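You operate a simulated robot arm through the tools that you are given. There is no shell and no other tool.

You are at the controls of a simulated robot arm. One attempt, no reset.

TASK
The sink is blocked: empty the strainer into the scraps tub and fit it back.
Fine: first fetch the tub from the washing-up shelf to the middle of the steel top; the sink ends drained.
Where things are to end (x, y in the base frame): scraps tub within 0.06 m of [3.95, 1.39].

It is judged by the outcome, as a careful person would: the job done as asked, and still so three seconds after it is handed in. It fails if anything else is knocked over, pushed out of place, dropped, spilled or broken.

THE ROBOT
A 6-joint arm with a two-finger parallel gripper on a trunk, on a base that drives. Base frame: it is fixed to the floor where the robot stands at the start and does not move with it; the origin is under the middle of the robot, x ahead of it, y to its left, z up. Lengths are in m, angles in degrees, forces in N, time in s.
With the tool pointing down near the work surface it reaches from about 0.12 to 0.58 m from the robot's upright axis, wherever it stands. Its first joint turns from -166.0 to 166.0 degrees. Places, roughly: middle of the steel top [4, 1.5, 0.9]; scraps tub (12x10x8 cm) [3.1, 0.1, 1.1]; sink bowl [4.2, 1.2, 0.8]; sink strainer [4.25, 1.25, 0.75]. Payload 4.1 kg.
Tool frame: the origin (TCP) lies between the finger pads and is the grasp point; the fingertips stand 0.023 m ahead of it; z points along the fingers, y is the line along which they close. The gripper opens to 0.094 m. The fingers are 0.038 m wide and 0.01 m thick; the gripper's body (0.054 by 0.096 m) begins 0.039 m behind the TCP.
Orientation is told as [roll, pitch, yaw] about the base's x, y, z axes, in that order, counted from this pose: with the fingers straight down and closing along the base's y, the tool's x points along the base's -x, its y along +y and its z along -z.

THE INTERFACE
- The arm moves only by the tool nudge_tool. Its argument "moves" is a list of rows, each a list of 3 entries, a list of its own where there are three numbers: the closure, from 0 (fully open) to 1 (shut), then the shift along the tool's x, y, z in units of 30 mm (1.0 is 30 mm), then the turn, a rotation vector about the tool's x, y, z in units of 5 degrees (1.0 is 5 degrees). In form: [[hand, [dx, dy, dz], [ax, ay, az]], ...]. A call has 1 to 20 rows; each row shifts and turns the commanded pose from where the row before left it, along the tool's axes as they then stand. A call with a number of a shift or a turn outside -1 to 1 is refused whole. A row lasts 0.2 s, in which the tool goes at most 0.05 m and 8.6 degrees; a call with a longer step from one row to the next is refused whole, and so is a gripper value outside its range. Where a pose cannot be reached the arm comes as near as it can. A force on the tool above 50 N (or 10 N above the force at the start of the call, whichever is more), or a blocked arm, ends the call early, and 0.2 s more pass. The fingers move at their own pace (about 0.045 m/s each) and stop on an object; they squeeze with about 37 N. The grip force told is the motor's: it shows also when the fingers shut on nothing. Time passes only in rows, and 0.2 s behind the last, so rows that do not move let the fingers close. It gives the time, the measured TCP pose, the force on the tool (base axes), the opening and the grip force at its end, in the units of the frame above (readings bear some noise), with the torque about the TCP (base axes, N m) and any sound that the robot's microphone picked up.
- Cameras (640 x 400 px; columns grow to the right, rows downward): "scene" is now at [0.0329, 0.1374, 1.4826]; the picture's right is [-0.30, -0.95, 0.00], its down [-0.52, 0.16, -0.84] and it looks along [0.80, -0.25, -0.54] (base axes); focal length 291 px, centre (320, 200). "wrist" rides on the gripper at [0.087, 0.016, -0.074] in the tool frame; the picture's right is [-0.18, 0.98, 0.00], its down [-0.58, -0.11, -0.81] and it looks along [-0.79, -0.15, 0.59] (tool axes); focal length 243 px, centre (320, 200). There is no depth. A picture from a camera that has moved, and an enlarged one, comes with that camera's place and axes in the base frame and with its lens. The place of the scene camera against the robot may be out by one fixed shift of up to 0.012 m in any direction.
- capture(camera): a new picture of that camera. No time passes.
- raise_lower(by): slides the trunk up (or, below 0, down) by that many m; the arm and the scene camera ride with it, the base frame stays. It gives what a move gives, with no picture.
- base_move(legs): drives the robot by 1 to 6 legs, each [ahead, turn to the left] in m and degrees, along the robot's own axes; the way and the turn of a leg run together, so that a leg with both is an arc; at most 1.5 m and 180 degrees a leg. The arm and the cameras ride along, it lands a little off, and it stops where it bumps. It gives what a move gives.
- pan_tilt(pan, tilt): turns the head with the scene camera to pan (to the left, within 155 degrees either way) and tilt (down, from -29 to 69), counted from straight ahead of the robot. It gives what a move gives.
- zoom(camera, box): a new picture of the part [left, top, right, bottom] of that camera's present view, enlarged. No time passes.
- job_done(): hands the job in; it is judged then, once.

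Nothing tells you exact positions but the pictures and the camera data. Unless the task says otherwise, let go and move clear before handing in.

The tools are called after ">>>" as name(argument=value, ...) on one line, values as JSON. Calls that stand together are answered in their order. nudge_tool: Moves the arm, as the interface text tells. Its arguments: {"type":"object","properties":{"moves":{"type":"array","items":{"type":"array"}}},"required":["moves"]} The other tools are called the same way: raise_lower (by) slides the trunk up or down; base_move (legs) drives the base; pan_tilt (pan, tilt) turns the head that bears the scene camera; capture (camera) takes a picture; zoom (camera, box) takes an enlarged picture of a part of a camera's view; job_done () hands the job in.

At the start:

```text
time: 0.0
ee_pos: [0.4176, -0.1001, 1.2312]
ee_rot: [0.0, 0.0, 0.0]
force: [-0.3, -0.7, 0.1]
wrist_torque: [-0.02, 0.0, 0.0]
finger_gap: 0.0942
gripper_force: 0.0
trunk travel left (down, up): [-0.425, 0.165]
robot x, y, heading: [0.0018, -0.0015, -0.2]
head pan, tilt: [-17.6, 32.9]
```

scene: 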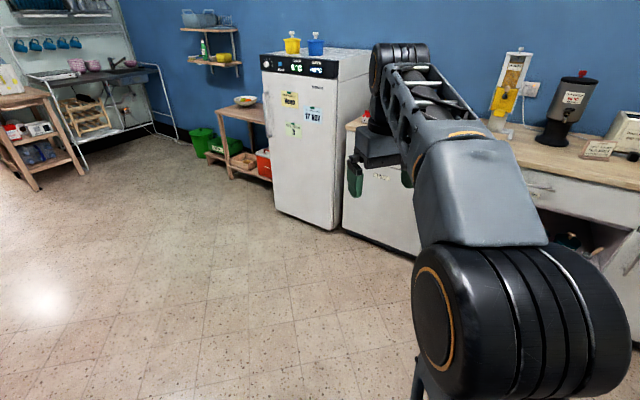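
wrist: 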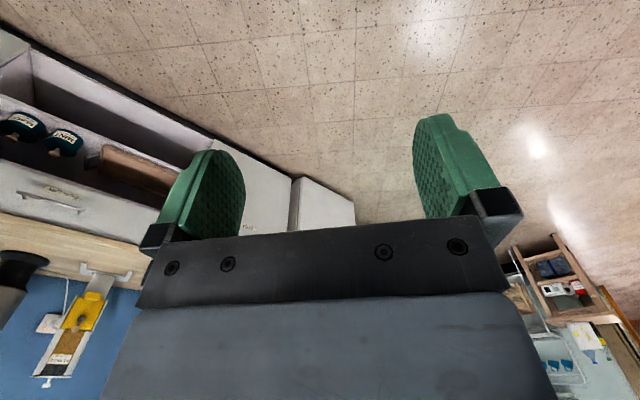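

I see the kitchen from the far side: the sink unit is at the upper left and the wall shelf with tubs is in the middle. I'll look closer at both before driving.

>>> zoom(camera="scene", box=[0, 0, 200, 125])

>>> zoom(camera="scene", box=[160, 0, 360, 125])

```text
3.20 times, centred on (100, 62) of scene
camera zoom: at [0.0329, 0.1374, 1.4826], right [-0.3, -0.95, 0.0], down [-0.52, 0.16, -0.84], along [0.8, -0.25, -0.54], focal length 931 px, centre (1024, 640)
```

zoom: 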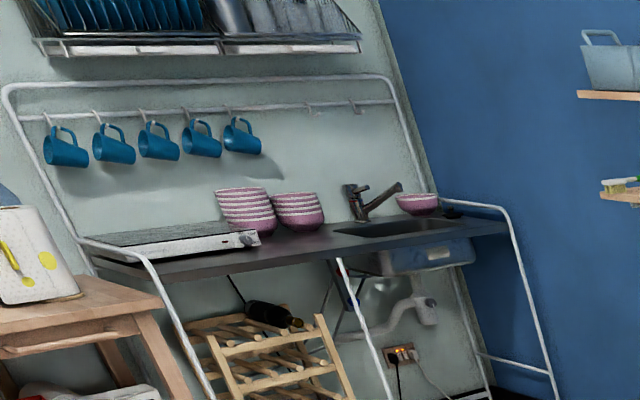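

```text
3.20 times, centred on (260, 62) of scene
camera zoom: at [0.0329, 0.1374, 1.4826], right [-0.3, -0.95, 0.0], down [-0.52, 0.16, -0.84], along [0.8, -0.25, -0.54], focal length 931 px, centre (512, 640)
```

zoom: 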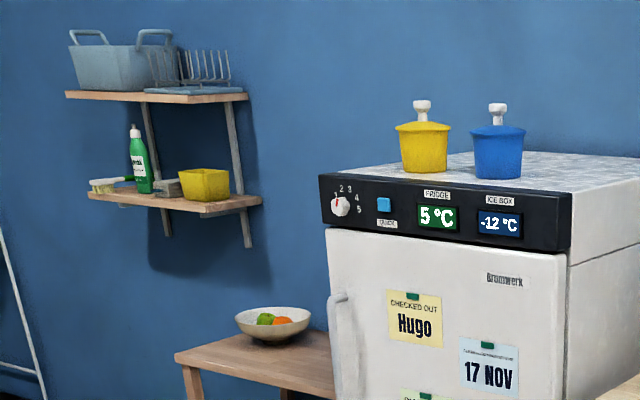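

The yellow tub sits on the lower wall shelf. The sink unit stands on the grey wall, about square to the blue wall, which runs at roughly 33° in the base frame. I'll drive to about 1 m in front of the shelf, face it, and look again.

>>> base_move(legs=[[0, 21.2], [1.35, 0], [1.3, 0], [0, -77.5]])

>>> pan_tilt(pan=0, tilt=20)

>>> capture(camera="scene")

```text
time: 17.3
ee_pos: [2.6003, 0.5883, 1.2313]
ee_rot: [0.0, 0.0, -55.0]
force: [0.3, -0.1, 0.4]
wrist_torque: [-0.05, -0.01, -0.01]
finger_gap: 0.094
gripper_force: 0.0
trunk travel left (down, up): [-0.425, 0.165]
robot x, y, heading: [2.4421, 0.9909, -54.8]
head pan, tilt: [-17.6, 32.9]
```

```text
time: 18.1
ee_pos: [2.6008, 0.5883, 1.2322]
ee_rot: [0.0, 0.0, -55.0]
force: [0.7, -0.4, 0.0]
wrist_torque: [-0.04, 0.03, 0.01]
finger_gap: 0.0942
gripper_force: 0.1
trunk travel left (down, up): [-0.425, 0.165]
robot x, y, heading: [2.4423, 0.9888, -54.9]
head pan, tilt: [0.0, 20.0]
```

```text
taken
camera scene: at [2.6057, 1.0554, 1.5031], right [-0.82, -0.57, 0.0], down [-0.2, 0.28, -0.94], along [0.54, -0.77, -0.34], focal length 291 px, centre (320, 200)
```

scene: 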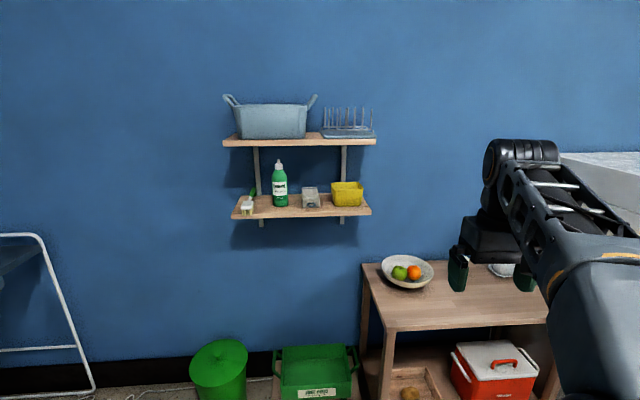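

The yellow tub is at the right end of the lower shelf. A grey upper shelf sits above it, the table with the fruit bowl is below and to the right, and there are green bins on the floor. I'll zoom in to measure.

>>> zoom(camera="scene", box=[210, 80, 402, 200])

>>> zoom(camera="scene", box=[300, 160, 396, 220])

>>> capture(camera="wrist")

```text
3.33 times, centred on (306, 140) of scene
camera zoom: at [2.6057, 1.0554, 1.5031], right [-0.82, -0.57, 0.0], down [-0.2, 0.28, -0.94], along [0.54, -0.77, -0.34], focal length 970 px, centre (367, 400)
```

zoom: 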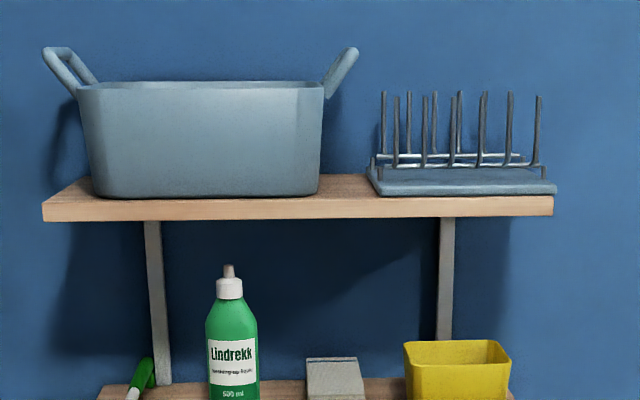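

```text
6.67 times, centred on (348, 190) of scene
camera zoom: at [2.6057, 1.0554, 1.5031], right [-0.82, -0.57, 0.0], down [-0.2, 0.28, -0.94], along [0.54, -0.77, -0.34], focal length 1940 px, centre (133, 267)
```

zoom: 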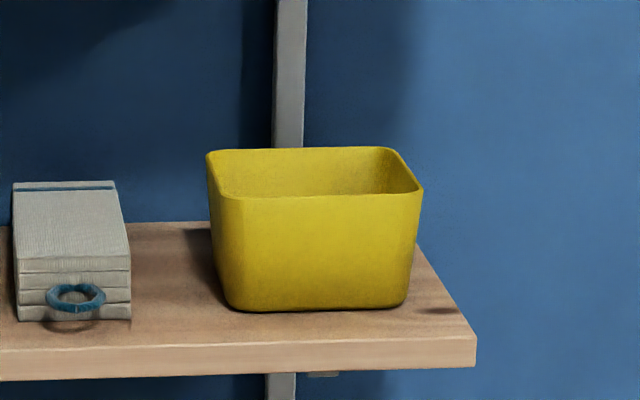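

```text
taken
camera wrist: at [2.5653, 0.6705, 1.3053], right [0.91, 0.41, 0.0], down [0.24, -0.54, 0.81], along [0.33, -0.73, -0.59], focal length 243 px, centre (320, 200)
```

wrist: 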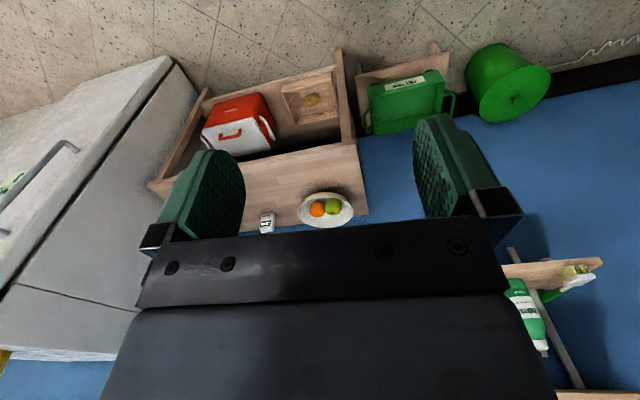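

The tub's rim is at about z 1.137 and its front is at roughly [3.165, 0.058]. The upper shelf leaves about 0.19 m of headroom, so I'll come in with the tool tilted. Before driving nearer I'll check the floor for the table and bins.

>>> pan_tilt(pan=0, tilt=55)

>>> capture(camera="scene")

```text
time: 19.1
ee_pos: [2.6013, 0.5896, 1.2316]
ee_rot: [0.0, 0.0, -55.1]
force: [0.0, 0.1, 0.1]
wrist_torque: [0.0, -0.01, 0.01]
finger_gap: 0.0942
gripper_force: 0.0
trunk travel left (down, up): [-0.425, 0.165]
robot x, y, heading: [2.4422, 0.9899, -54.9]
head pan, tilt: [0.0, 55.0]
```

```text
taken
camera scene: at [2.5937, 1.0726, 1.4511], right [-0.82, -0.57, 0.0], down [-0.47, 0.67, -0.57], along [0.33, -0.47, -0.82], focal length 291 px, centre (320, 200)
```

scene: 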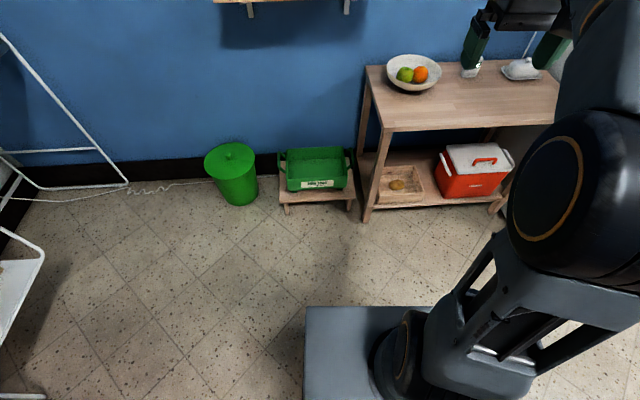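

The crate, bin and table limit how near the base can come. Before choosing a parking spot I'll test how far the tool reaches in free space, tilted 40° forward.

>>> nudge_tool(moves=[[0, [0, 0, 0], [0, -1, 0]], [0, [0, 0, 0], [0, -1, 0]], [0, [0, 0, 0], [0, -1, 0]], [0, [0, 0, 0], [0, -1, 0]], [0, [0, 0, 0], [0, -1, 0]], [0, [0, 0, 0], [0, -1, 0]], [0, [0, 0, 0], [0, -1, 0]], [0, [0, 0, 0], [0, -1, 0]], [0, [-0.766, 0, 0.643], [0, 0, 0]], [0, [-0.766, 0, 0.643], [0, 0, 0]], [0, [-0.766, 0, 0.643], [0, 0, 0]], [0, [-0.766, 0, 0.643], [0, 0, 0]], [0, [-0.766, 0, 0.643], [0, 0, 0]], [0, [-0.766, 0, 0.643], [0, 0, 0]], [0, [-0.766, 0, 0.643], [0, 0, 0]], [0, [-0.766, 0, 0.643], [0, 0, 0]], [0, [-0.766, 0, 0.643], [0, 0, 0]], [0, [-0.766, 0, 0.643], [0, 0, 0]]])

```text
time: 22.9
ee_pos: [2.7698, 0.3557, 1.2233]
ee_rot: [-0.1, -39.9, -55.0]
force: [-0.1, 0.0, 0.5]
wrist_torque: [0.04, 0.0, 0.0]
finger_gap: 0.0941
gripper_force: 0.1
out of reach, approached as far as the arm can: row 18
trunk travel left (down, up): [-0.425, 0.165]
robot x, y, heading: [2.4433, 0.9917, -55.0]
head pan, tilt: [0.0, 55.0]
```

The tilted tool reaches about 0.71 m, so I can face the shelf and stay clear of the crate and table. I'll retract the arm, then drive to about N=1.37 m along the wall normal, shifted slightly left.

>>> nudge_tool(moves=[[0, [0.766, 0, -0.643], [0, 0, 0]], [0, [0.766, 0, -0.643], [0, 0, 0]], [0, [0.766, 0, -0.643], [0, 0, 0]], [0, [0.766, 0, -0.643], [0, 0, 0]], [0, [0.766, 0, -0.643], [0, 0, 0]], [0, [0.766, 0, -0.643], [0, 0, 0]], [0, [0.766, 0, -0.643], [0, 0, 0]], [0, [0.766, 0, -0.643], [0, 0, 0]], [0, [0.766, 0, -0.643], [0, 0, 0]], [0, [0.766, 0, -0.643], [0, 0, 0]], [0, [0.766, 0, -0.643], [0, 0, 0]]])

>>> base_move(legs=[[0, 34.9], [0.226, 0], [0, -30], [0.25, 0]])

>>> capture(camera="scene")

```text
time: 25.3
ee_pos: [2.5775, 0.6245, 1.2232]
ee_rot: [0.0, -40.0, -55.0]
force: [0.5, -0.7, -0.2]
wrist_torque: [-0.01, -0.01, -0.04]
finger_gap: 0.0939
gripper_force: 0.1
trunk travel left (down, up): [-0.425, 0.165]
robot x, y, heading: [2.4419, 0.99, -54.9]
head pan, tilt: [0.0, 55.0]
```

```text
time: 31.6
ee_pos: [2.983, 0.3743, 1.2231]
ee_rot: [0.0, -40.0, -49.5]
force: [0.5, 0.0, 0.8]
wrist_torque: [-0.01, -0.01, 0.0]
finger_gap: 0.0939
gripper_force: 0.0
trunk travel left (down, up): [-0.425, 0.165]
robot x, y, heading: [2.8156, 0.7248, -49.5]
head pan, tilt: [0.0, 55.0]
```

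```text
taken
camera scene: at [2.9564, 0.8206, 1.4511], right [-0.76, -0.65, 0.0], down [-0.53, 0.62, -0.57], along [0.37, -0.44, -0.82], focal length 291 px, centre (320, 200)
```

scene: 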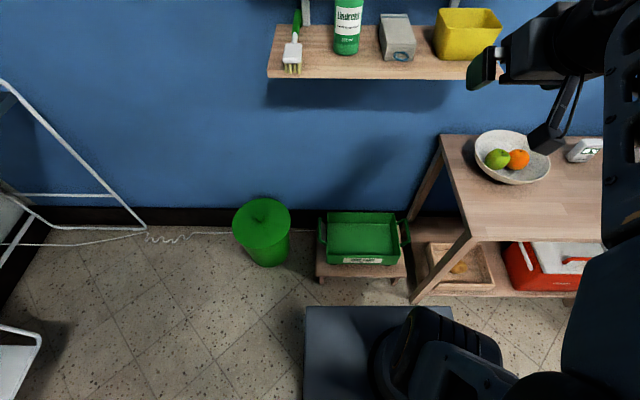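

The crate front is about 0.52 m ahead of the axis and my base front is about 0.25–0.35 m ahead. I can creep another 0.12 m, then look at the tub again.

>>> base_move(legs=[[0.12, 0]])

>>> pan_tilt(pan=-15, tilt=35)

>>> capture(camera="scene")

>>> capture(camera="wrist")

```text
time: 32.8
ee_pos: [3.0661, 0.2794, 1.2204]
ee_rot: [0.0, -40.1, -49.5]
force: [-0.5, -0.5, 0.6]
wrist_torque: [0.0, 0.05, 0.02]
finger_gap: 0.0938
gripper_force: 0.0
trunk travel left (down, up): [-0.425, 0.165]
robot x, y, heading: [2.8949, 0.6266, -49.5]
head pan, tilt: [0.0, 55.0]
```

```text
time: 33.6
ee_pos: [3.065, 0.2791, 1.2223]
ee_rot: [0.0, -40.0, -49.6]
force: [0.0, 0.0, 0.0]
wrist_torque: [-0.02, 0.0, 0.01]
finger_gap: 0.094
gripper_force: 0.1
trunk travel left (down, up): [-0.425, 0.165]
robot x, y, heading: [2.8954, 0.6306, -49.4]
head pan, tilt: [-15.0, 35.0]
```

```text
taken
camera scene: at [3.0282, 0.7018, 1.4792], right [-0.9, -0.43, 0.0], down [-0.25, 0.52, -0.82], along [0.35, -0.74, -0.57], focal length 291 px, centre (320, 200)
```

scene: 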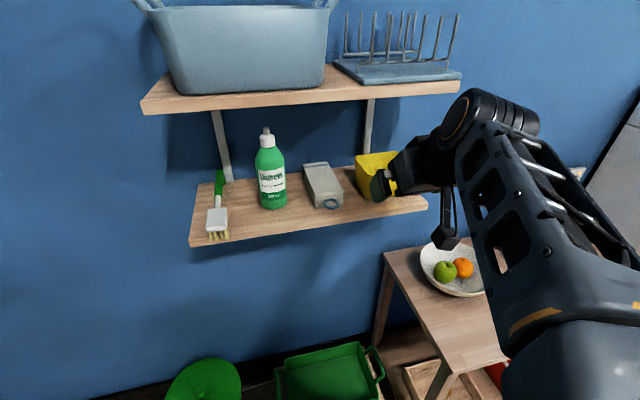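

```text
taken
camera wrist: at [3.0035, 0.378, 1.224], right [0.84, 0.53, 0.12], down [-0.13, -0.01, 0.99], along [0.53, -0.85, 0.06], focal length 243 px, centre (320, 200)
```

wrist: 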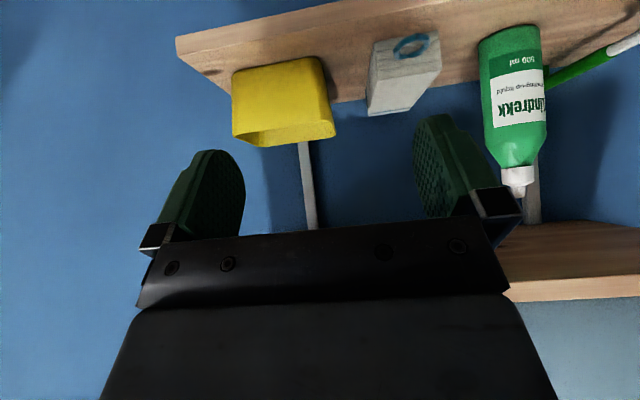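

>>> zoom(camera="wrist", box=[170, 0, 450, 175])

>>> zoom(camera="scene", box=[280, 100, 440, 240])

```text
2.29 times, centred on (310, 88) of wrist
camera zoom: at [3.0035, 0.378, 1.224], right [0.84, 0.53, 0.12], down [-0.13, -0.01, 0.99], along [0.53, -0.85, 0.06], focal length 555 px, centre (343, 457)
```

zoom: 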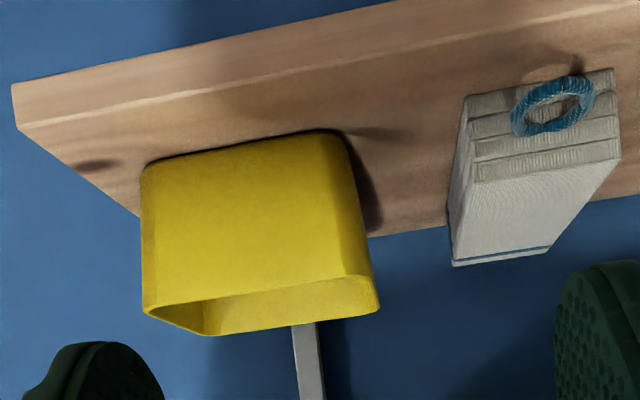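

```text
2.86 times, centred on (360, 170) of scene
camera zoom: at [3.0282, 0.7018, 1.4792], right [-0.9, -0.43, 0.0], down [-0.25, 0.52, -0.82], along [0.35, -0.74, -0.57], focal length 831 px, centre (206, 286)
```

zoom: 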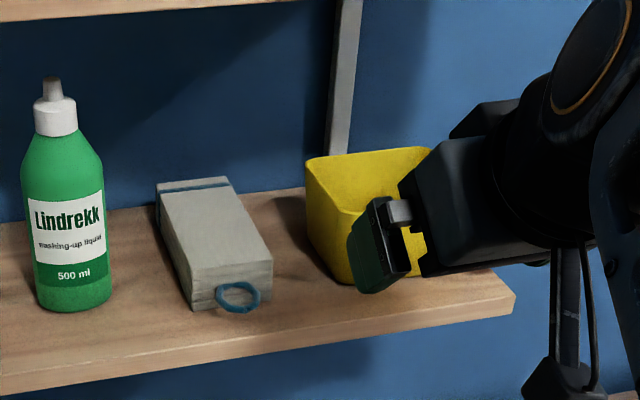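

From the wrist view the tub's rim is at z≈1.15. Its left wall is almost straight ahead of the tool, about 0.23 m forward. I'll tilt to 50°, half close the fingers so they clear the grey block, and move to a standoff point in front of the left wall.

>>> nudge_tool(moves=[[0.45, [0, 0, 0], [0, -1, 0]], [0.45, [0, 0, 0], [0, -1, 0]], [0.45, [0, 0, 0], [0.46, 0, 0.386]], [0.45, [-0.647, 0.055, 0.833], [0, 0, 0]], [0.45, [-0.647, 0.055, 0.833], [0, 0, 0]], [0.45, [-0.647, 0.055, 0.833], [0, 0, 0]], [0.45, [-0.647, 0.055, 0.833], [0, 0, 0]]])

>>> capture(camera="wrist")

>>> capture(camera="scene")

```text
time: 35.2
ee_pos: [3.1475, 0.1824, 1.2177]
ee_rot: [0.0, -50.0, -52.5]
force: [0.4, -0.6, -0.3]
wrist_torque: [0.04, 0.02, -0.01]
finger_gap: 0.0516
gripper_force: 0.1
trunk travel left (down, up): [-0.425, 0.165]
robot x, y, heading: [2.8955, 0.6251, -49.3]
head pan, tilt: [-15.0, 35.0]
```

```text
taken
camera wrist: at [3.0925, 0.2836, 1.1984], right [0.85, 0.5, 0.14], down [-0.23, 0.13, 0.96], along [0.47, -0.85, 0.23], focal length 243 px, centre (320, 200)
```

wrist: 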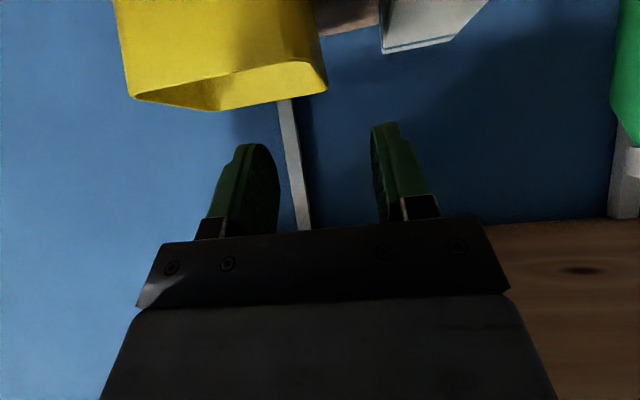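

```text
taken
camera scene: at [3.0282, 0.7015, 1.4793], right [-0.9, -0.43, 0.0], down [-0.25, 0.52, -0.82], along [0.35, -0.74, -0.57], focal length 291 px, centre (320, 200)
```

scene: 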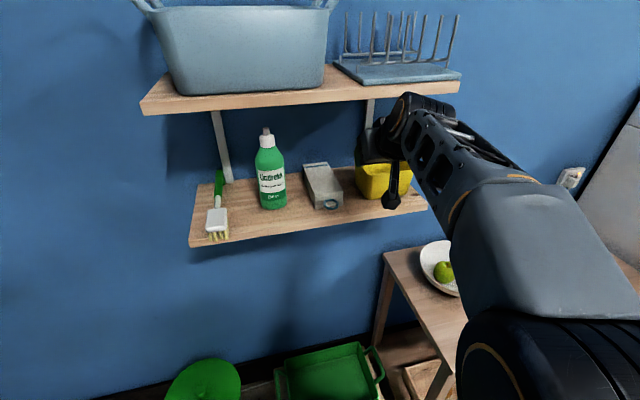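

The fingers line up with the tub's left wall, with one due inside and one outside. I'll slide in along the tool axis and stop with the TCP at about rim height.

>>> nudge_tool(moves=[[0.45, [-0.63, -0.03, 0.75], [0, 0, 0]], [0.45, [0, 0, 0.6], [0, 0, 0]], [0.45, [0, 0, 0.6], [0, 0, 0]], [0.45, [0, 0, 0.6], [0, 0, 0]], [0.45, [0, 0, 0.6], [0, 0, 0]], [0.45, [0, 0, 0.6], [0, 0, 0]], [0.45, [0, 0, 0.4], [0, 0, 0]]])

>>> capture(camera="wrist")

>>> zoom(camera="scene", box=[280, 60, 480, 240])

```text
time: 36.8
ee_pos: [3.2111, 0.0966, 1.1575]
ee_rot: [-0.1, -50.4, -52.5]
force: [-2.9, 4.0, 16.0]
wrist_torque: [-0.06, 0.25, -0.13]
finger_gap: 0.0517
gripper_force: 0.1
trunk travel left (down, up): [-0.425, 0.165]
robot x, y, heading: [2.8968, 0.6272, -49.0]
head pan, tilt: [-15.0, 35.0]
```

```text
taken
camera wrist: at [3.1559, 0.1976, 1.1371], right [0.85, 0.51, 0.14], down [-0.24, 0.14, 0.96], along [0.47, -0.85, 0.24], focal length 243 px, centre (320, 200)
```

wrist: 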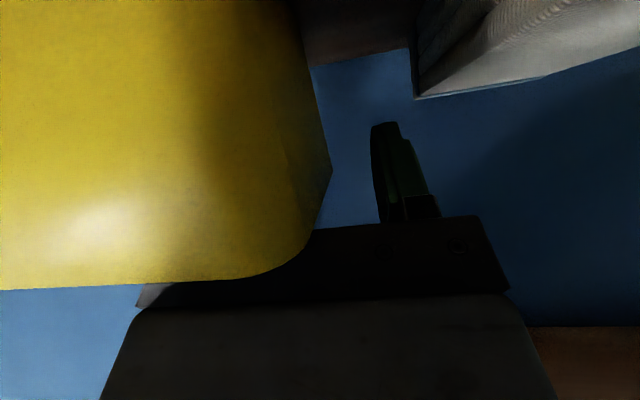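

```text
2.22 times, centred on (380, 150) of scene
camera zoom: at [3.027, 0.7036, 1.4797], right [-0.9, -0.43, 0.0], down [-0.25, 0.52, -0.82], along [0.35, -0.74, -0.57], focal length 646 px, centre (187, 311)
```

zoom: 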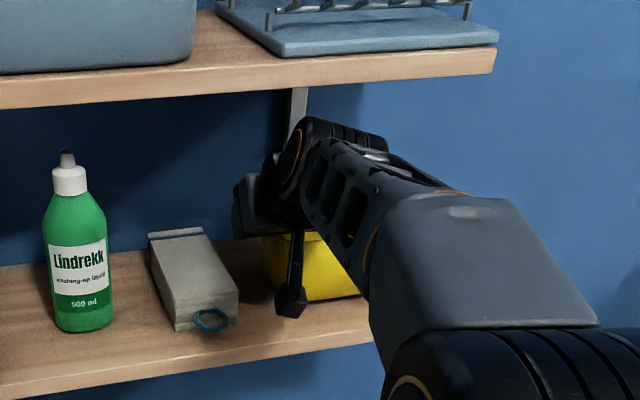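

I'm touching the tub lightly, with the gripper body on the front rim. I'll rise a few mm and then close on the left wall.

>>> nudge_tool(moves=[[0.45, [-0.13, 0, -0.11], [0, 0, 0]], [0.45, [0, 0, 0], [0, 0, 0]], [0.6, [0, 0, 0], [0, 0, 0]], [0.8, [0, 0, 0], [0, 0, 0]], [1, [0, 0, 0], [0, 0, 0]], [1, [0, 0, 0], [0, 0, 0]], [1, [0, 0, 0], [0, 0, 0]], [1, [0, 0, 0], [0, 0, 0]]])

>>> capture(camera="wrist")

```text
time: 38.6
ee_pos: [3.2107, 0.0959, 1.1587]
ee_rot: [-0.2, -50.1, -52.4]
force: [-1.2, -0.7, 8.2]
wrist_torque: [-0.27, 1.12, 0.02]
finger_gap: 0.0035
gripper_force: 37.1
trunk travel left (down, up): [-0.425, 0.165]
robot x, y, heading: [2.8954, 0.6272, -49.4]
head pan, tilt: [-15.0, 35.0]
```

```text
taken
camera wrist: at [3.1562, 0.1972, 1.1399], right [0.85, 0.5, 0.14], down [-0.24, 0.13, 0.96], along [0.47, -0.85, 0.23], focal length 243 px, centre (320, 200)
```

wrist: 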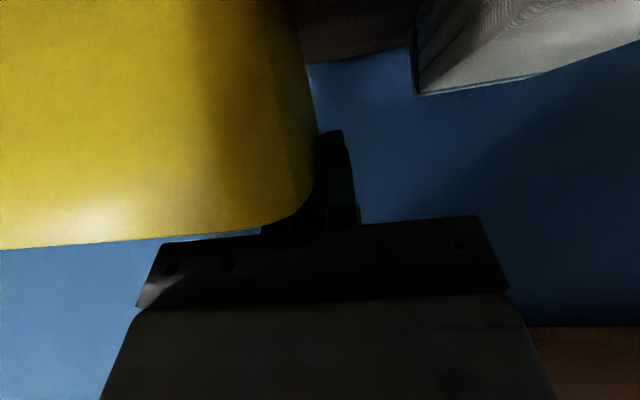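

The grip is on the tub wall, with a 3.5 mm gap at 37 N. I'll lift gently by about 2.5 cm and check.

>>> nudge_tool(moves=[[1, [-0.128, 0, -0.107], [0, 0, 0]], [1, [-0.128, 0, -0.107], [0, 0, 0]], [1, [-0.128, 0, -0.107], [0, 0, 0]], [1, [-0.128, 0, -0.107], [0, 0, 0]], [1, [-0.128, 0, -0.107], [0, 0, 0]]])

>>> zoom(camera="scene", box=[280, 60, 480, 240])

>>> capture(camera="wrist")

```text
time: 39.8
ee_pos: [3.2126, 0.0965, 1.1826]
ee_rot: [0.0, -50.0, -52.6]
force: [0.7, -0.4, -0.9]
wrist_torque: [0.03, -0.06, 0.01]
finger_gap: 0.0023
gripper_force: 37.1
trunk travel left (down, up): [-0.425, 0.165]
robot x, y, heading: [2.8958, 0.6292, -49.8]
head pan, tilt: [-15.0, 35.0]
```

```text
2.22 times, centred on (380, 150) of scene
camera zoom: at [3.0282, 0.7016, 1.4793], right [-0.9, -0.43, 0.0], down [-0.25, 0.52, -0.82], along [0.35, -0.74, -0.57], focal length 646 px, centre (187, 311)
```

zoom: 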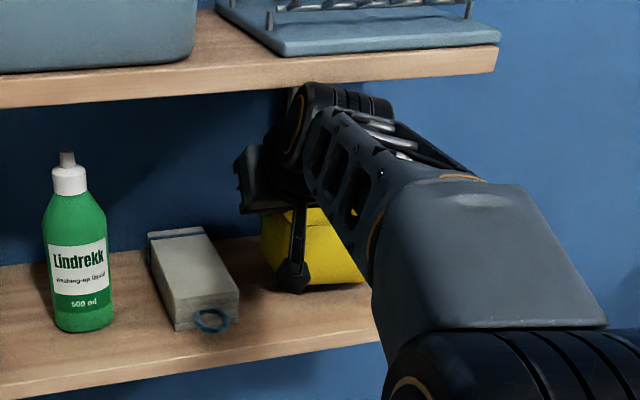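

```text
taken
camera wrist: at [3.1572, 0.1974, 1.1636], right [0.85, 0.5, 0.14], down [-0.24, 0.13, 0.96], along [0.47, -0.85, 0.23], focal length 243 px, centre (320, 200)
```

wrist: 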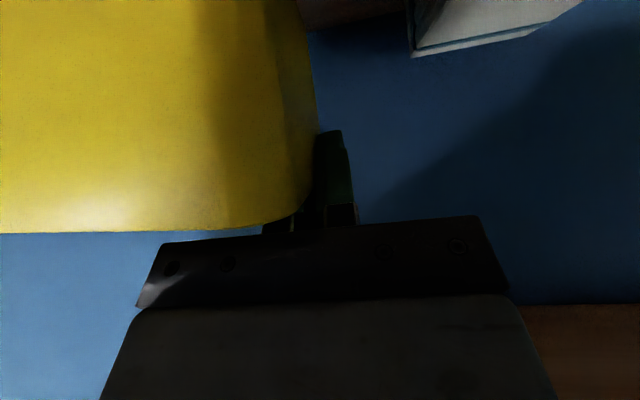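

The tub is held and off the shelf, weighing about 0.9 N. I'll retreat straight back to clear both shelves.

>>> nudge_tool(moves=[[1, [0.4, 0, -0.48], [0, 0, 0]], [1, [0.643, 0, -0.766], [0, 0, 0]], [1, [0.643, 0, -0.766], [0, 0, 0]], [1, [0.643, 0, -0.766], [0, 0, 0]], [1, [0.643, 0, -0.766], [0, 0, 0]], [1, [0.643, 0, -0.766], [0, 0, 0]], [1, [0.643, 0, -0.766], [0, 0, 0]], [1, [0.643, 0, -0.766], [0, 0, 0]]])

>>> capture(camera="scene")

```text
time: 41.6
ee_pos: [3.0714, 0.2804, 1.1823]
ee_rot: [0.0, -50.0, -52.5]
force: [0.8, -0.2, -1.3]
wrist_torque: [0.0, -0.01, -0.01]
finger_gap: 0.0024
gripper_force: 37.1
trunk travel left (down, up): [-0.425, 0.165]
robot x, y, heading: [2.896, 0.63, -49.2]
head pan, tilt: [-15.0, 35.0]
```

```text
taken
camera scene: at [3.0282, 0.7018, 1.4793], right [-0.9, -0.43, 0.0], down [-0.25, 0.52, -0.82], along [0.35, -0.74, -0.57], focal length 291 px, centre (320, 200)
```

scene: 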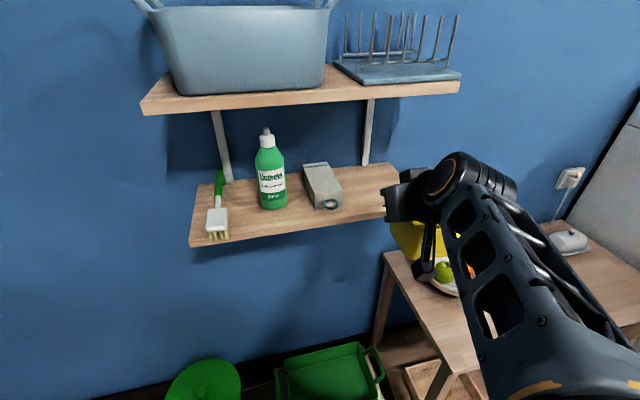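

The tub is clear of the shelf. I'll back away from the wall and turn toward the sink unit to look.

>>> base_move(legs=[[-0.4, 0], [0, 89]])

>>> pan_tilt(pan=0, tilt=25)

>>> capture(camera="scene")

>>> capture(camera="wrist")

```text
time: 47.9
ee_pos: [2.996, 1.094, 1.1829]
ee_rot: [-0.2, -49.9, 35.8]
force: [0.3, -0.2, 0.1]
wrist_torque: [0.03, 0.0, -0.02]
finger_gap: 0.0024
gripper_force: 36.8
trunk travel left (down, up): [-0.425, 0.165]
robot x, y, heading: [2.6403, 0.9281, 38.7]
head pan, tilt: [-15.0, 35.0]
```

```text
time: 48.6
ee_pos: [2.9949, 1.0939, 1.1826]
ee_rot: [-0.1, -50.0, 35.8]
force: [-0.4, 0.1, -1.5]
wrist_torque: [0.02, 0.05, 0.02]
finger_gap: 0.0024
gripper_force: 36.9
trunk travel left (down, up): [-0.425, 0.165]
robot x, y, heading: [2.6382, 0.9269, 38.6]
head pan, tilt: [0.0, 25.0]
```

```text
taken
camera scene: at [2.5687, 1.0747, 1.495], right [0.63, -0.78, 0.0], down [-0.33, -0.27, -0.91], along [0.71, 0.57, -0.42], focal length 291 px, centre (320, 200)
```

scene: 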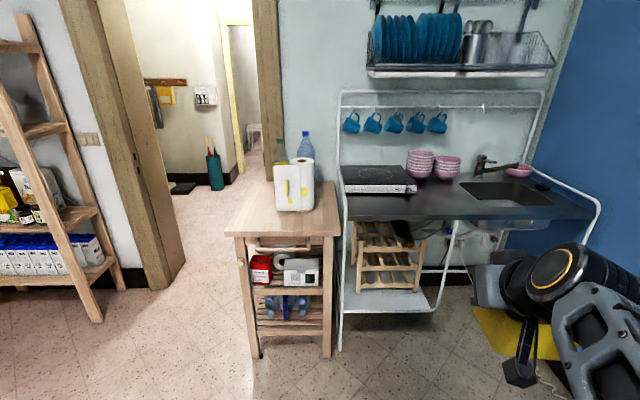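

```text
taken
camera wrist: at [2.8949, 1.0417, 1.1636], right [-0.48, 0.87, 0.14], down [-0.13, -0.23, 0.96], along [0.87, 0.44, 0.23], focal length 243 px, centre (320, 200)
```

wrist: 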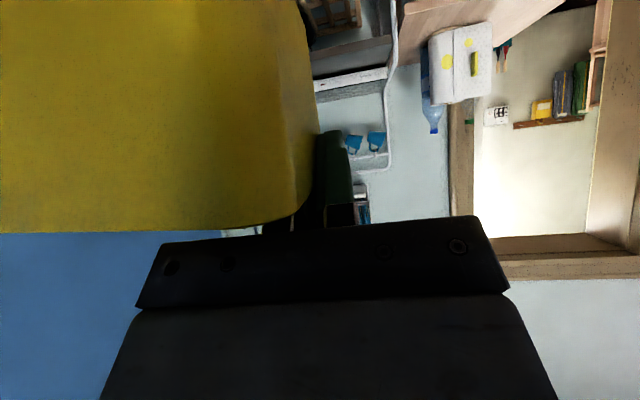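

>>> zoom(camera="scene", box=[330, 80, 610, 255])

>>> zoom(camera="scene", box=[430, 140, 560, 221])

```text
2.29 times, centred on (470, 168) of scene
camera zoom: at [2.5687, 1.0747, 1.495], right [0.63, -0.78, 0.0], down [-0.33, -0.27, -0.91], along [0.71, 0.57, -0.42], focal length 665 px, centre (-23, 274)
```

zoom: 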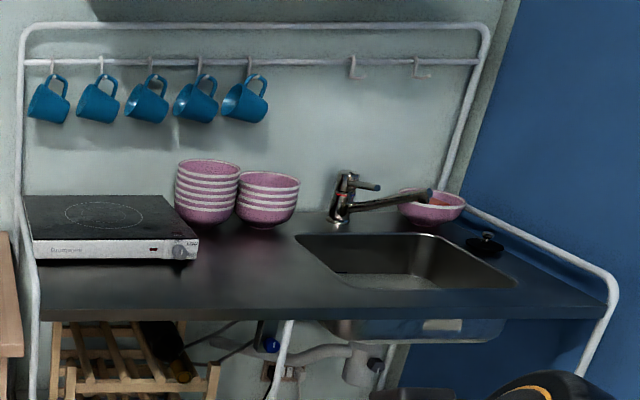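

```text
4.92 times, centred on (495, 180) of scene
camera zoom: at [2.5687, 1.0747, 1.495], right [0.63, -0.78, 0.0], down [-0.33, -0.27, -0.91], along [0.71, 0.57, -0.42], focal length 1432 px, centre (-542, 296)
```

zoom: 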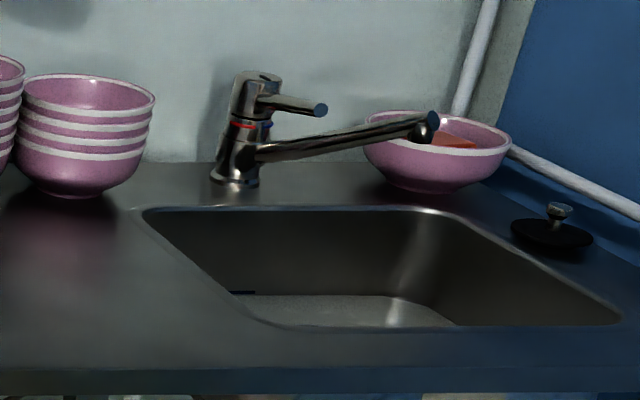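

The steel top spans W≈3.76 and beyond. The sink bowl is in its right half, with the hob at its left and bowl stacks behind. I'll drive round past the bin to face the steel top about 0.5 m short of the tub's target place.

>>> base_move(legs=[[0, 1.3], [0.13, 0], [0, -45], [0.66, 0], [0, 45], [0.08, 0]])

>>> pan_tilt(pan=0, tilt=45)

>>> capture(camera="scene")

```text
time: 58.3
ee_pos: [3.8079, 1.1713, 1.1828]
ee_rot: [0.0, -50.0, 36.4]
force: [-0.3, -0.2, -0.6]
wrist_torque: [0.04, 0.02, 0.0]
finger_gap: 0.0025
gripper_force: 36.7
trunk travel left (down, up): [-0.425, 0.165]
robot x, y, heading: [3.4557, 1.0004, 39.4]
head pan, tilt: [0.0, 25.0]
```

```text
time: 59.1
ee_pos: [3.8079, 1.1713, 1.1822]
ee_rot: [0.0, -50.0, 36.5]
force: [-0.7, 0.5, -0.6]
wrist_torque: [0.04, 0.0, 0.02]
finger_gap: 0.0025
gripper_force: 36.9
trunk travel left (down, up): [-0.425, 0.165]
robot x, y, heading: [3.4547, 1.004, 39.7]
head pan, tilt: [0.0, 45.0]
```

```text
taken
camera scene: at [3.3734, 1.1411, 1.4645], right [0.64, -0.77, 0.0], down [-0.55, -0.45, -0.71], along [0.55, 0.45, -0.71], focal length 291 px, centre (320, 200)
```

scene: 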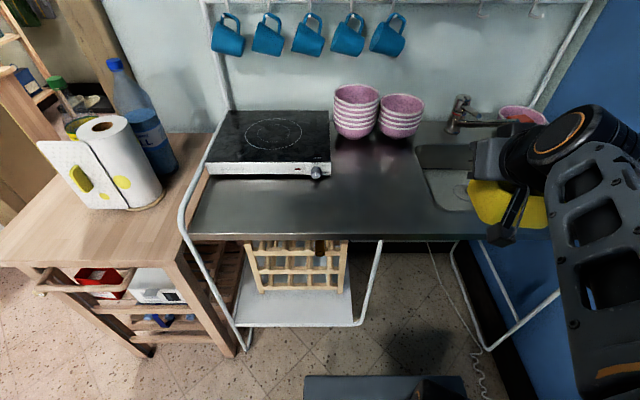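

I'm facing the steel top, with the base front about 0.24 m ahead of the axis, which leaves room to the unit's feet. I'll go forward 0.1 m, then shift the tub over its target and straighten the yaw.

>>> base_move(legs=[[0.1, 0]])

>>> nudge_tool(moves=[[1, [0, 0.8, 0], [-0.27, 0, -0.225]], [1, [0, 0.8, 0], [-0.27, 0, -0.225]], [1, [0, 0.8, 0], [0, 0, 0]], [1, [0, 0.8, 0], [0, 0, 0]], [1, [0, 0.7, 0], [0, 0, 0]]])

>>> capture(camera="scene")

>>> capture(camera="wrist")

```text
time: 60.3
ee_pos: [3.8854, 1.2332, 1.1831]
ee_rot: [0.0, -50.0, 36.4]
force: [0.2, -0.1, -1.2]
wrist_torque: [0.04, -0.02, 0.02]
finger_gap: 0.0029
gripper_force: 37.4
trunk travel left (down, up): [-0.425, 0.165]
robot x, y, heading: [3.5312, 1.0622, 39.3]
head pan, tilt: [0.0, 45.0]
```

```text
time: 61.5
ee_pos: [3.814, 1.3276, 1.1787]
ee_rot: [-0.1, -49.4, 39.8]
force: [-1.9, 0.4, -0.9]
wrist_torque: [0.04, 0.05, 0.02]
finger_gap: 0.0023
gripper_force: 36.9
trunk travel left (down, up): [-0.425, 0.165]
robot x, y, heading: [3.5335, 1.0642, 39.3]
head pan, tilt: [0.0, 45.0]
```

```text
taken
camera scene: at [3.451, 1.2049, 1.4646], right [0.64, -0.77, 0.0], down [-0.55, -0.45, -0.71], along [0.55, 0.45, -0.71], focal length 291 px, centre (320, 200)
```

scene: 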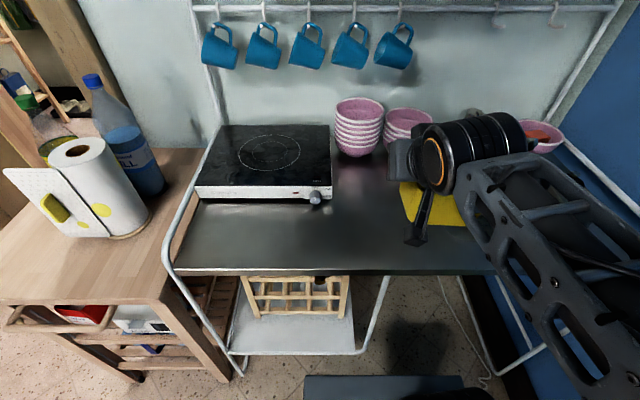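

```text
taken
camera wrist: at [3.7176, 1.269, 1.1606], right [-0.54, 0.83, 0.14], down [-0.11, -0.23, 0.97], along [0.84, 0.5, 0.22], focal length 243 px, centre (320, 200)
```

wrist: 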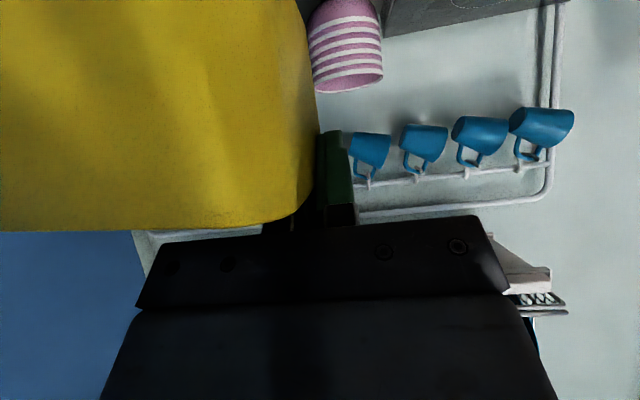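

The tub hangs level to the right of the tool. I'll shift forward 0.155 m and left 0.019 m to put it over the target, then lower the trunk most of the way.

>>> nudge_tool(moves=[[1, [-0.553, 0.103, 0.659], [0, 0, 0]], [1, [-0.553, 0.103, 0.659], [0, 0, 0]], [1, [-0.553, 0.103, 0.659], [0, 0, 0]], [1, [-0.553, 0.103, 0.659], [0, 0, 0]], [1, [-0.553, 0.103, 0.659], [0, 0, 0]], [1, [-0.553, 0.103, 0.659], [0, 0, 0]], [1, [0, 0, 0], [0, 0, 0]]])

>>> raise_lower(by=-0.13)

>>> capture(camera="scene")

>>> capture(camera="wrist")

```text
time: 63.1
ee_pos: [3.9197, 1.4403, 1.1817]
ee_rot: [0.0, -50.0, 39.9]
force: [0.0, -0.5, -0.5]
wrist_torque: [0.05, 0.02, -0.01]
finger_gap: 0.0026
gripper_force: 36.9
trunk travel left (down, up): [-0.425, 0.165]
robot x, y, heading: [3.5335, 1.0676, 39.5]
head pan, tilt: [0.0, 45.0]
```

```text
time: 64.7
ee_pos: [3.9185, 1.4388, 1.0534]
ee_rot: [0.0, -50.1, 39.9]
force: [-1.0, -0.3, -1.2]
wrist_torque: [0.04, -0.02, -0.04]
finger_gap: 0.0022
gripper_force: 37.2
trunk travel left (down, up): [-0.295, 0.295]
robot x, y, heading: [3.5319, 1.0652, 39.4]
head pan, tilt: [0.0, 45.0]
```

```text
taken
camera scene: at [3.4511, 1.205, 1.3345], right [0.64, -0.77, 0.0], down [-0.55, -0.45, -0.71], along [0.55, 0.45, -0.71], focal length 291 px, centre (320, 200)
```

scene: 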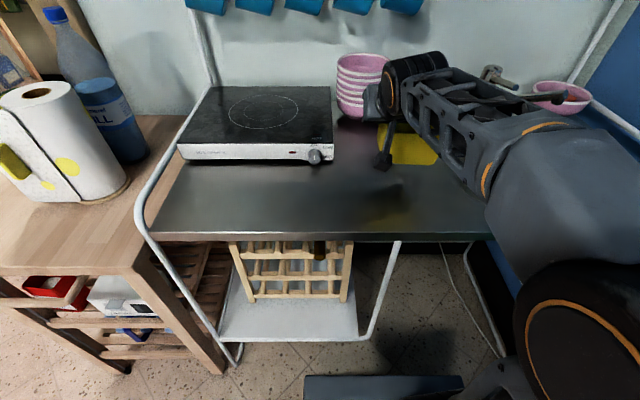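

```text
taken
camera wrist: at [3.8235, 1.3809, 1.0337], right [-0.54, 0.83, 0.14], down [-0.12, -0.24, 0.96], along [0.83, 0.5, 0.23], focal length 243 px, centre (320, 200)
```

wrist: 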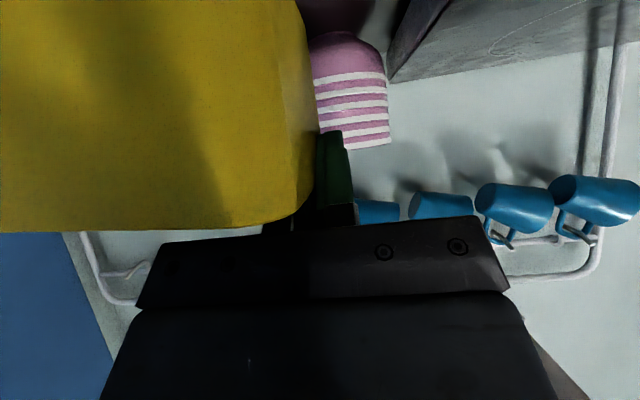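

>>> raise_lower(by=-0.05)

>>> zoom(camera="scene", box=[300, 60, 500, 240])

>>> capture(camera="wrist")

```text
time: 65.6
ee_pos: [3.9199, 1.4388, 1.0024]
ee_rot: [0.0, -50.1, 40.0]
force: [0.0, 0.5, -1.7]
wrist_torque: [0.08, 0.01, 0.02]
finger_gap: 0.0026
gripper_force: 37.1
trunk travel left (down, up): [-0.245, 0.345]
robot x, y, heading: [3.5305, 1.0646, 39.2]
head pan, tilt: [0.0, 45.0]
```

```text
2.22 times, centred on (400, 150) of scene
camera zoom: at [3.4511, 1.205, 1.2845], right [0.64, -0.77, 0.0], down [-0.55, -0.45, -0.71], along [0.55, 0.45, -0.71], focal length 646 px, centre (142, 311)
```

zoom: 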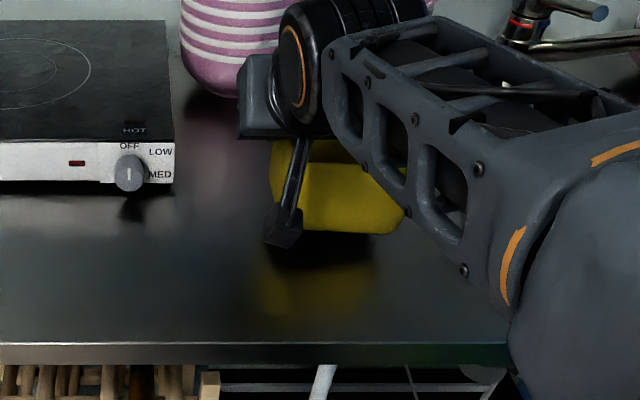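

```text
taken
camera wrist: at [3.8235, 1.3809, 0.9837], right [-0.54, 0.83, 0.14], down [-0.12, -0.24, 0.96], along [0.83, 0.5, 0.23], focal length 243 px, centre (320, 200)
```

wrist: 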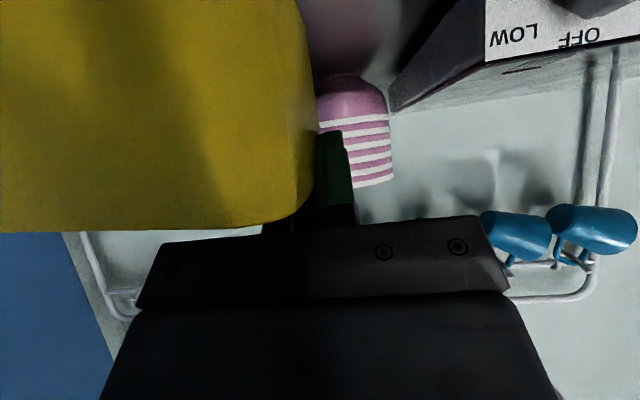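

The tub is about 1–2 cm above the steel. I'll lower in small steps until contact.

>>> nudge_tool(moves=[[1, [0.0766, 0, 0.0643], [0, 0, 0]], [1, [0.0766, 0, 0.0643], [0, 0, 0]], [1, [0.0766, 0, 0.0643], [0, 0, 0]], [1, [0, 0, 0], [0, 0, 0]]])

>>> nudge_tool(moves=[[1, [0.0766, 0, 0.0643], [0, 0, 0]], [1, [0.0383, 0, 0.0322], [0, 0, 0]], [1, [0, 0, 0], [0, 0, 0]]])

```text
time: 66.6
ee_pos: [3.9193, 1.4395, 0.9937]
ee_rot: [0.0, -50.0, 39.9]
force: [-0.1, 0.0, -0.8]
wrist_torque: [0.06, 0.02, 0.05]
finger_gap: 0.0025
gripper_force: 37.3
trunk travel left (down, up): [-0.245, 0.345]
robot x, y, heading: [3.5298, 1.0665, 39.5]
head pan, tilt: [0.0, 45.0]
```

```text
time: 67.4
ee_pos: [3.9197, 1.4395, 0.9885]
ee_rot: [0.1, -50.0, 39.9]
force: [-0.5, -0.1, -1.3]
wrist_torque: [0.04, 0.02, -0.01]
finger_gap: 0.0025
gripper_force: 37.1
trunk travel left (down, up): [-0.245, 0.345]
robot x, y, heading: [3.5284, 1.0639, 39.5]
head pan, tilt: [0.0, 45.0]
```

>>> nudge_tool(moves=[[1, [0.0766, 0, 0.0643], [0, 0, 0]], [1, [0, 0, 0], [0, 0, 0]]])

>>> nudge_tool(moves=[[1, [0.0766, 0, 0.0643], [0, 0, 0]], [1, [0, 0, 0], [0, 0, 0]]])

>>> zoom(camera="scene", box=[340, 90, 460, 190])

```text
time: 68.0
ee_pos: [3.9189, 1.4401, 0.9857]
ee_rot: [0.0, -50.0, 40.0]
force: [-0.5, 0.5, 0.0]
wrist_torque: [-0.01, -0.07, 0.0]
finger_gap: 0.0025
gripper_force: 37.3
trunk travel left (down, up): [-0.245, 0.345]
robot x, y, heading: [3.5359, 1.0676, 39.5]
head pan, tilt: [0.0, 45.0]
```

```text
time: 68.6
ee_pos: [3.9179, 1.4393, 0.984]
ee_rot: [-0.1, -50.1, 40.0]
force: [-2.0, 2.2, 7.5]
wrist_torque: [-0.54, -0.33, -0.02]
finger_gap: 0.0026
gripper_force: 37.3
trunk travel left (down, up): [-0.245, 0.345]
robot x, y, heading: [3.5333, 1.0642, 39.4]
head pan, tilt: [0.0, 45.0]
```

```text
4.00 times, centred on (400, 140) of scene
camera zoom: at [3.4505, 1.2049, 1.2845], right [0.64, -0.77, 0.0], down [-0.55, -0.45, -0.71], along [0.55, 0.45, -0.71], focal length 1164 px, centre (0, 440)
```

zoom: 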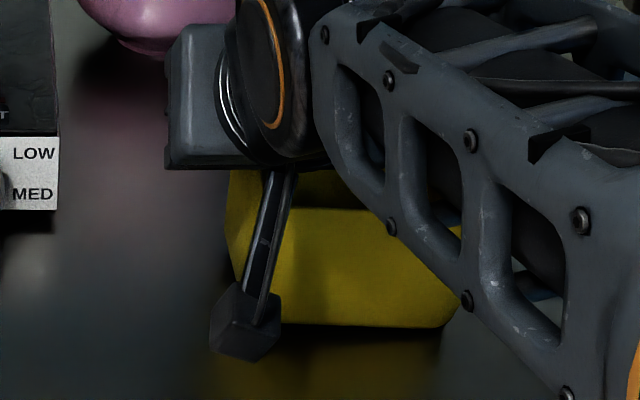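

Contact at 7.5 N, so the tub is on the steel. I'll ease off a hair, open the fingers a little, and withdraw along the tool axis.

>>> nudge_tool(moves=[[1, [-0.03, 0, -0.025], [0, 0, 0]], [0.85, [0, 0, 0], [0, 0, 0]], [0.7, [0, 0, 0], [0, 0, 0]], [0.65, [0, 0, 0], [0, 0, 0]], [0.65, [0, 0, 0], [0, 0, 0]], [0.65, [0, 0, -0.5], [0, 0, 0]], [0.65, [0, 0, -0.8], [0, 0, 0]], [0.65, [0, 0, -0.9], [0, 0, 0]], [0.65, [0, 0, -0.9], [0, 0, 0]], [0.65, [0, 0, -0.9], [0, 0, 0]], [0.65, [0, 0, -0.9], [0, 0, 0]]])

>>> capture(camera="scene")

>>> capture(camera="wrist")

```text
time: 71.0
ee_pos: [3.8325, 1.368, 1.0785]
ee_rot: [0.0, -50.0, 39.9]
force: [-0.3, -0.5, -0.2]
wrist_torque: [-0.01, 0.02, 0.02]
finger_gap: 0.0328
gripper_force: 0.1
trunk travel left (down, up): [-0.245, 0.345]
robot x, y, heading: [3.5328, 1.0668, 39.4]
head pan, tilt: [0.0, 45.0]
```

```text
taken
camera scene: at [3.4512, 1.2051, 1.2845], right [0.64, -0.77, 0.0], down [-0.55, -0.45, -0.71], along [0.55, 0.45, -0.71], focal length 291 px, centre (320, 200)
```

scene: 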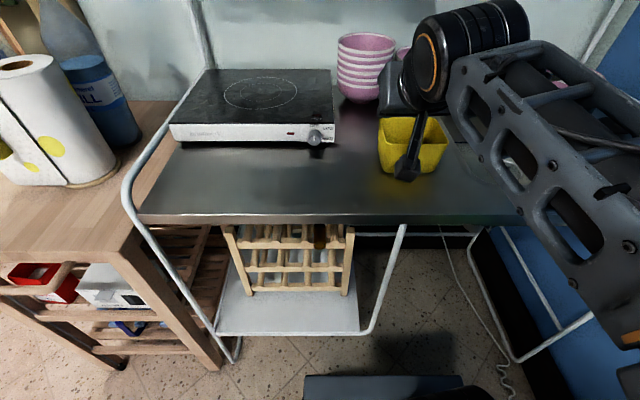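

```text
taken
camera wrist: at [3.7364, 1.3089, 1.0593], right [-0.54, 0.83, 0.14], down [-0.12, -0.24, 0.96], along [0.83, 0.5, 0.23], focal length 243 px, centre (320, 200)
```

wrist: 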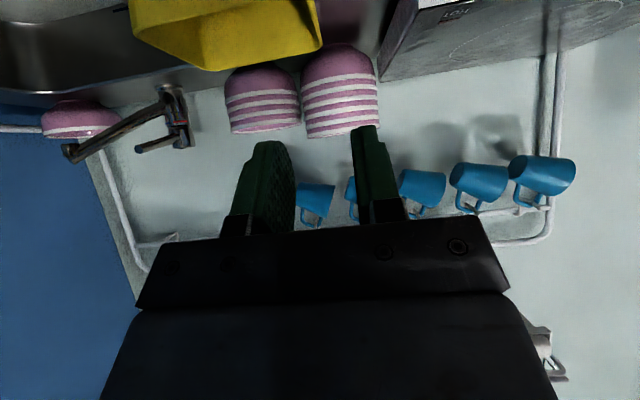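

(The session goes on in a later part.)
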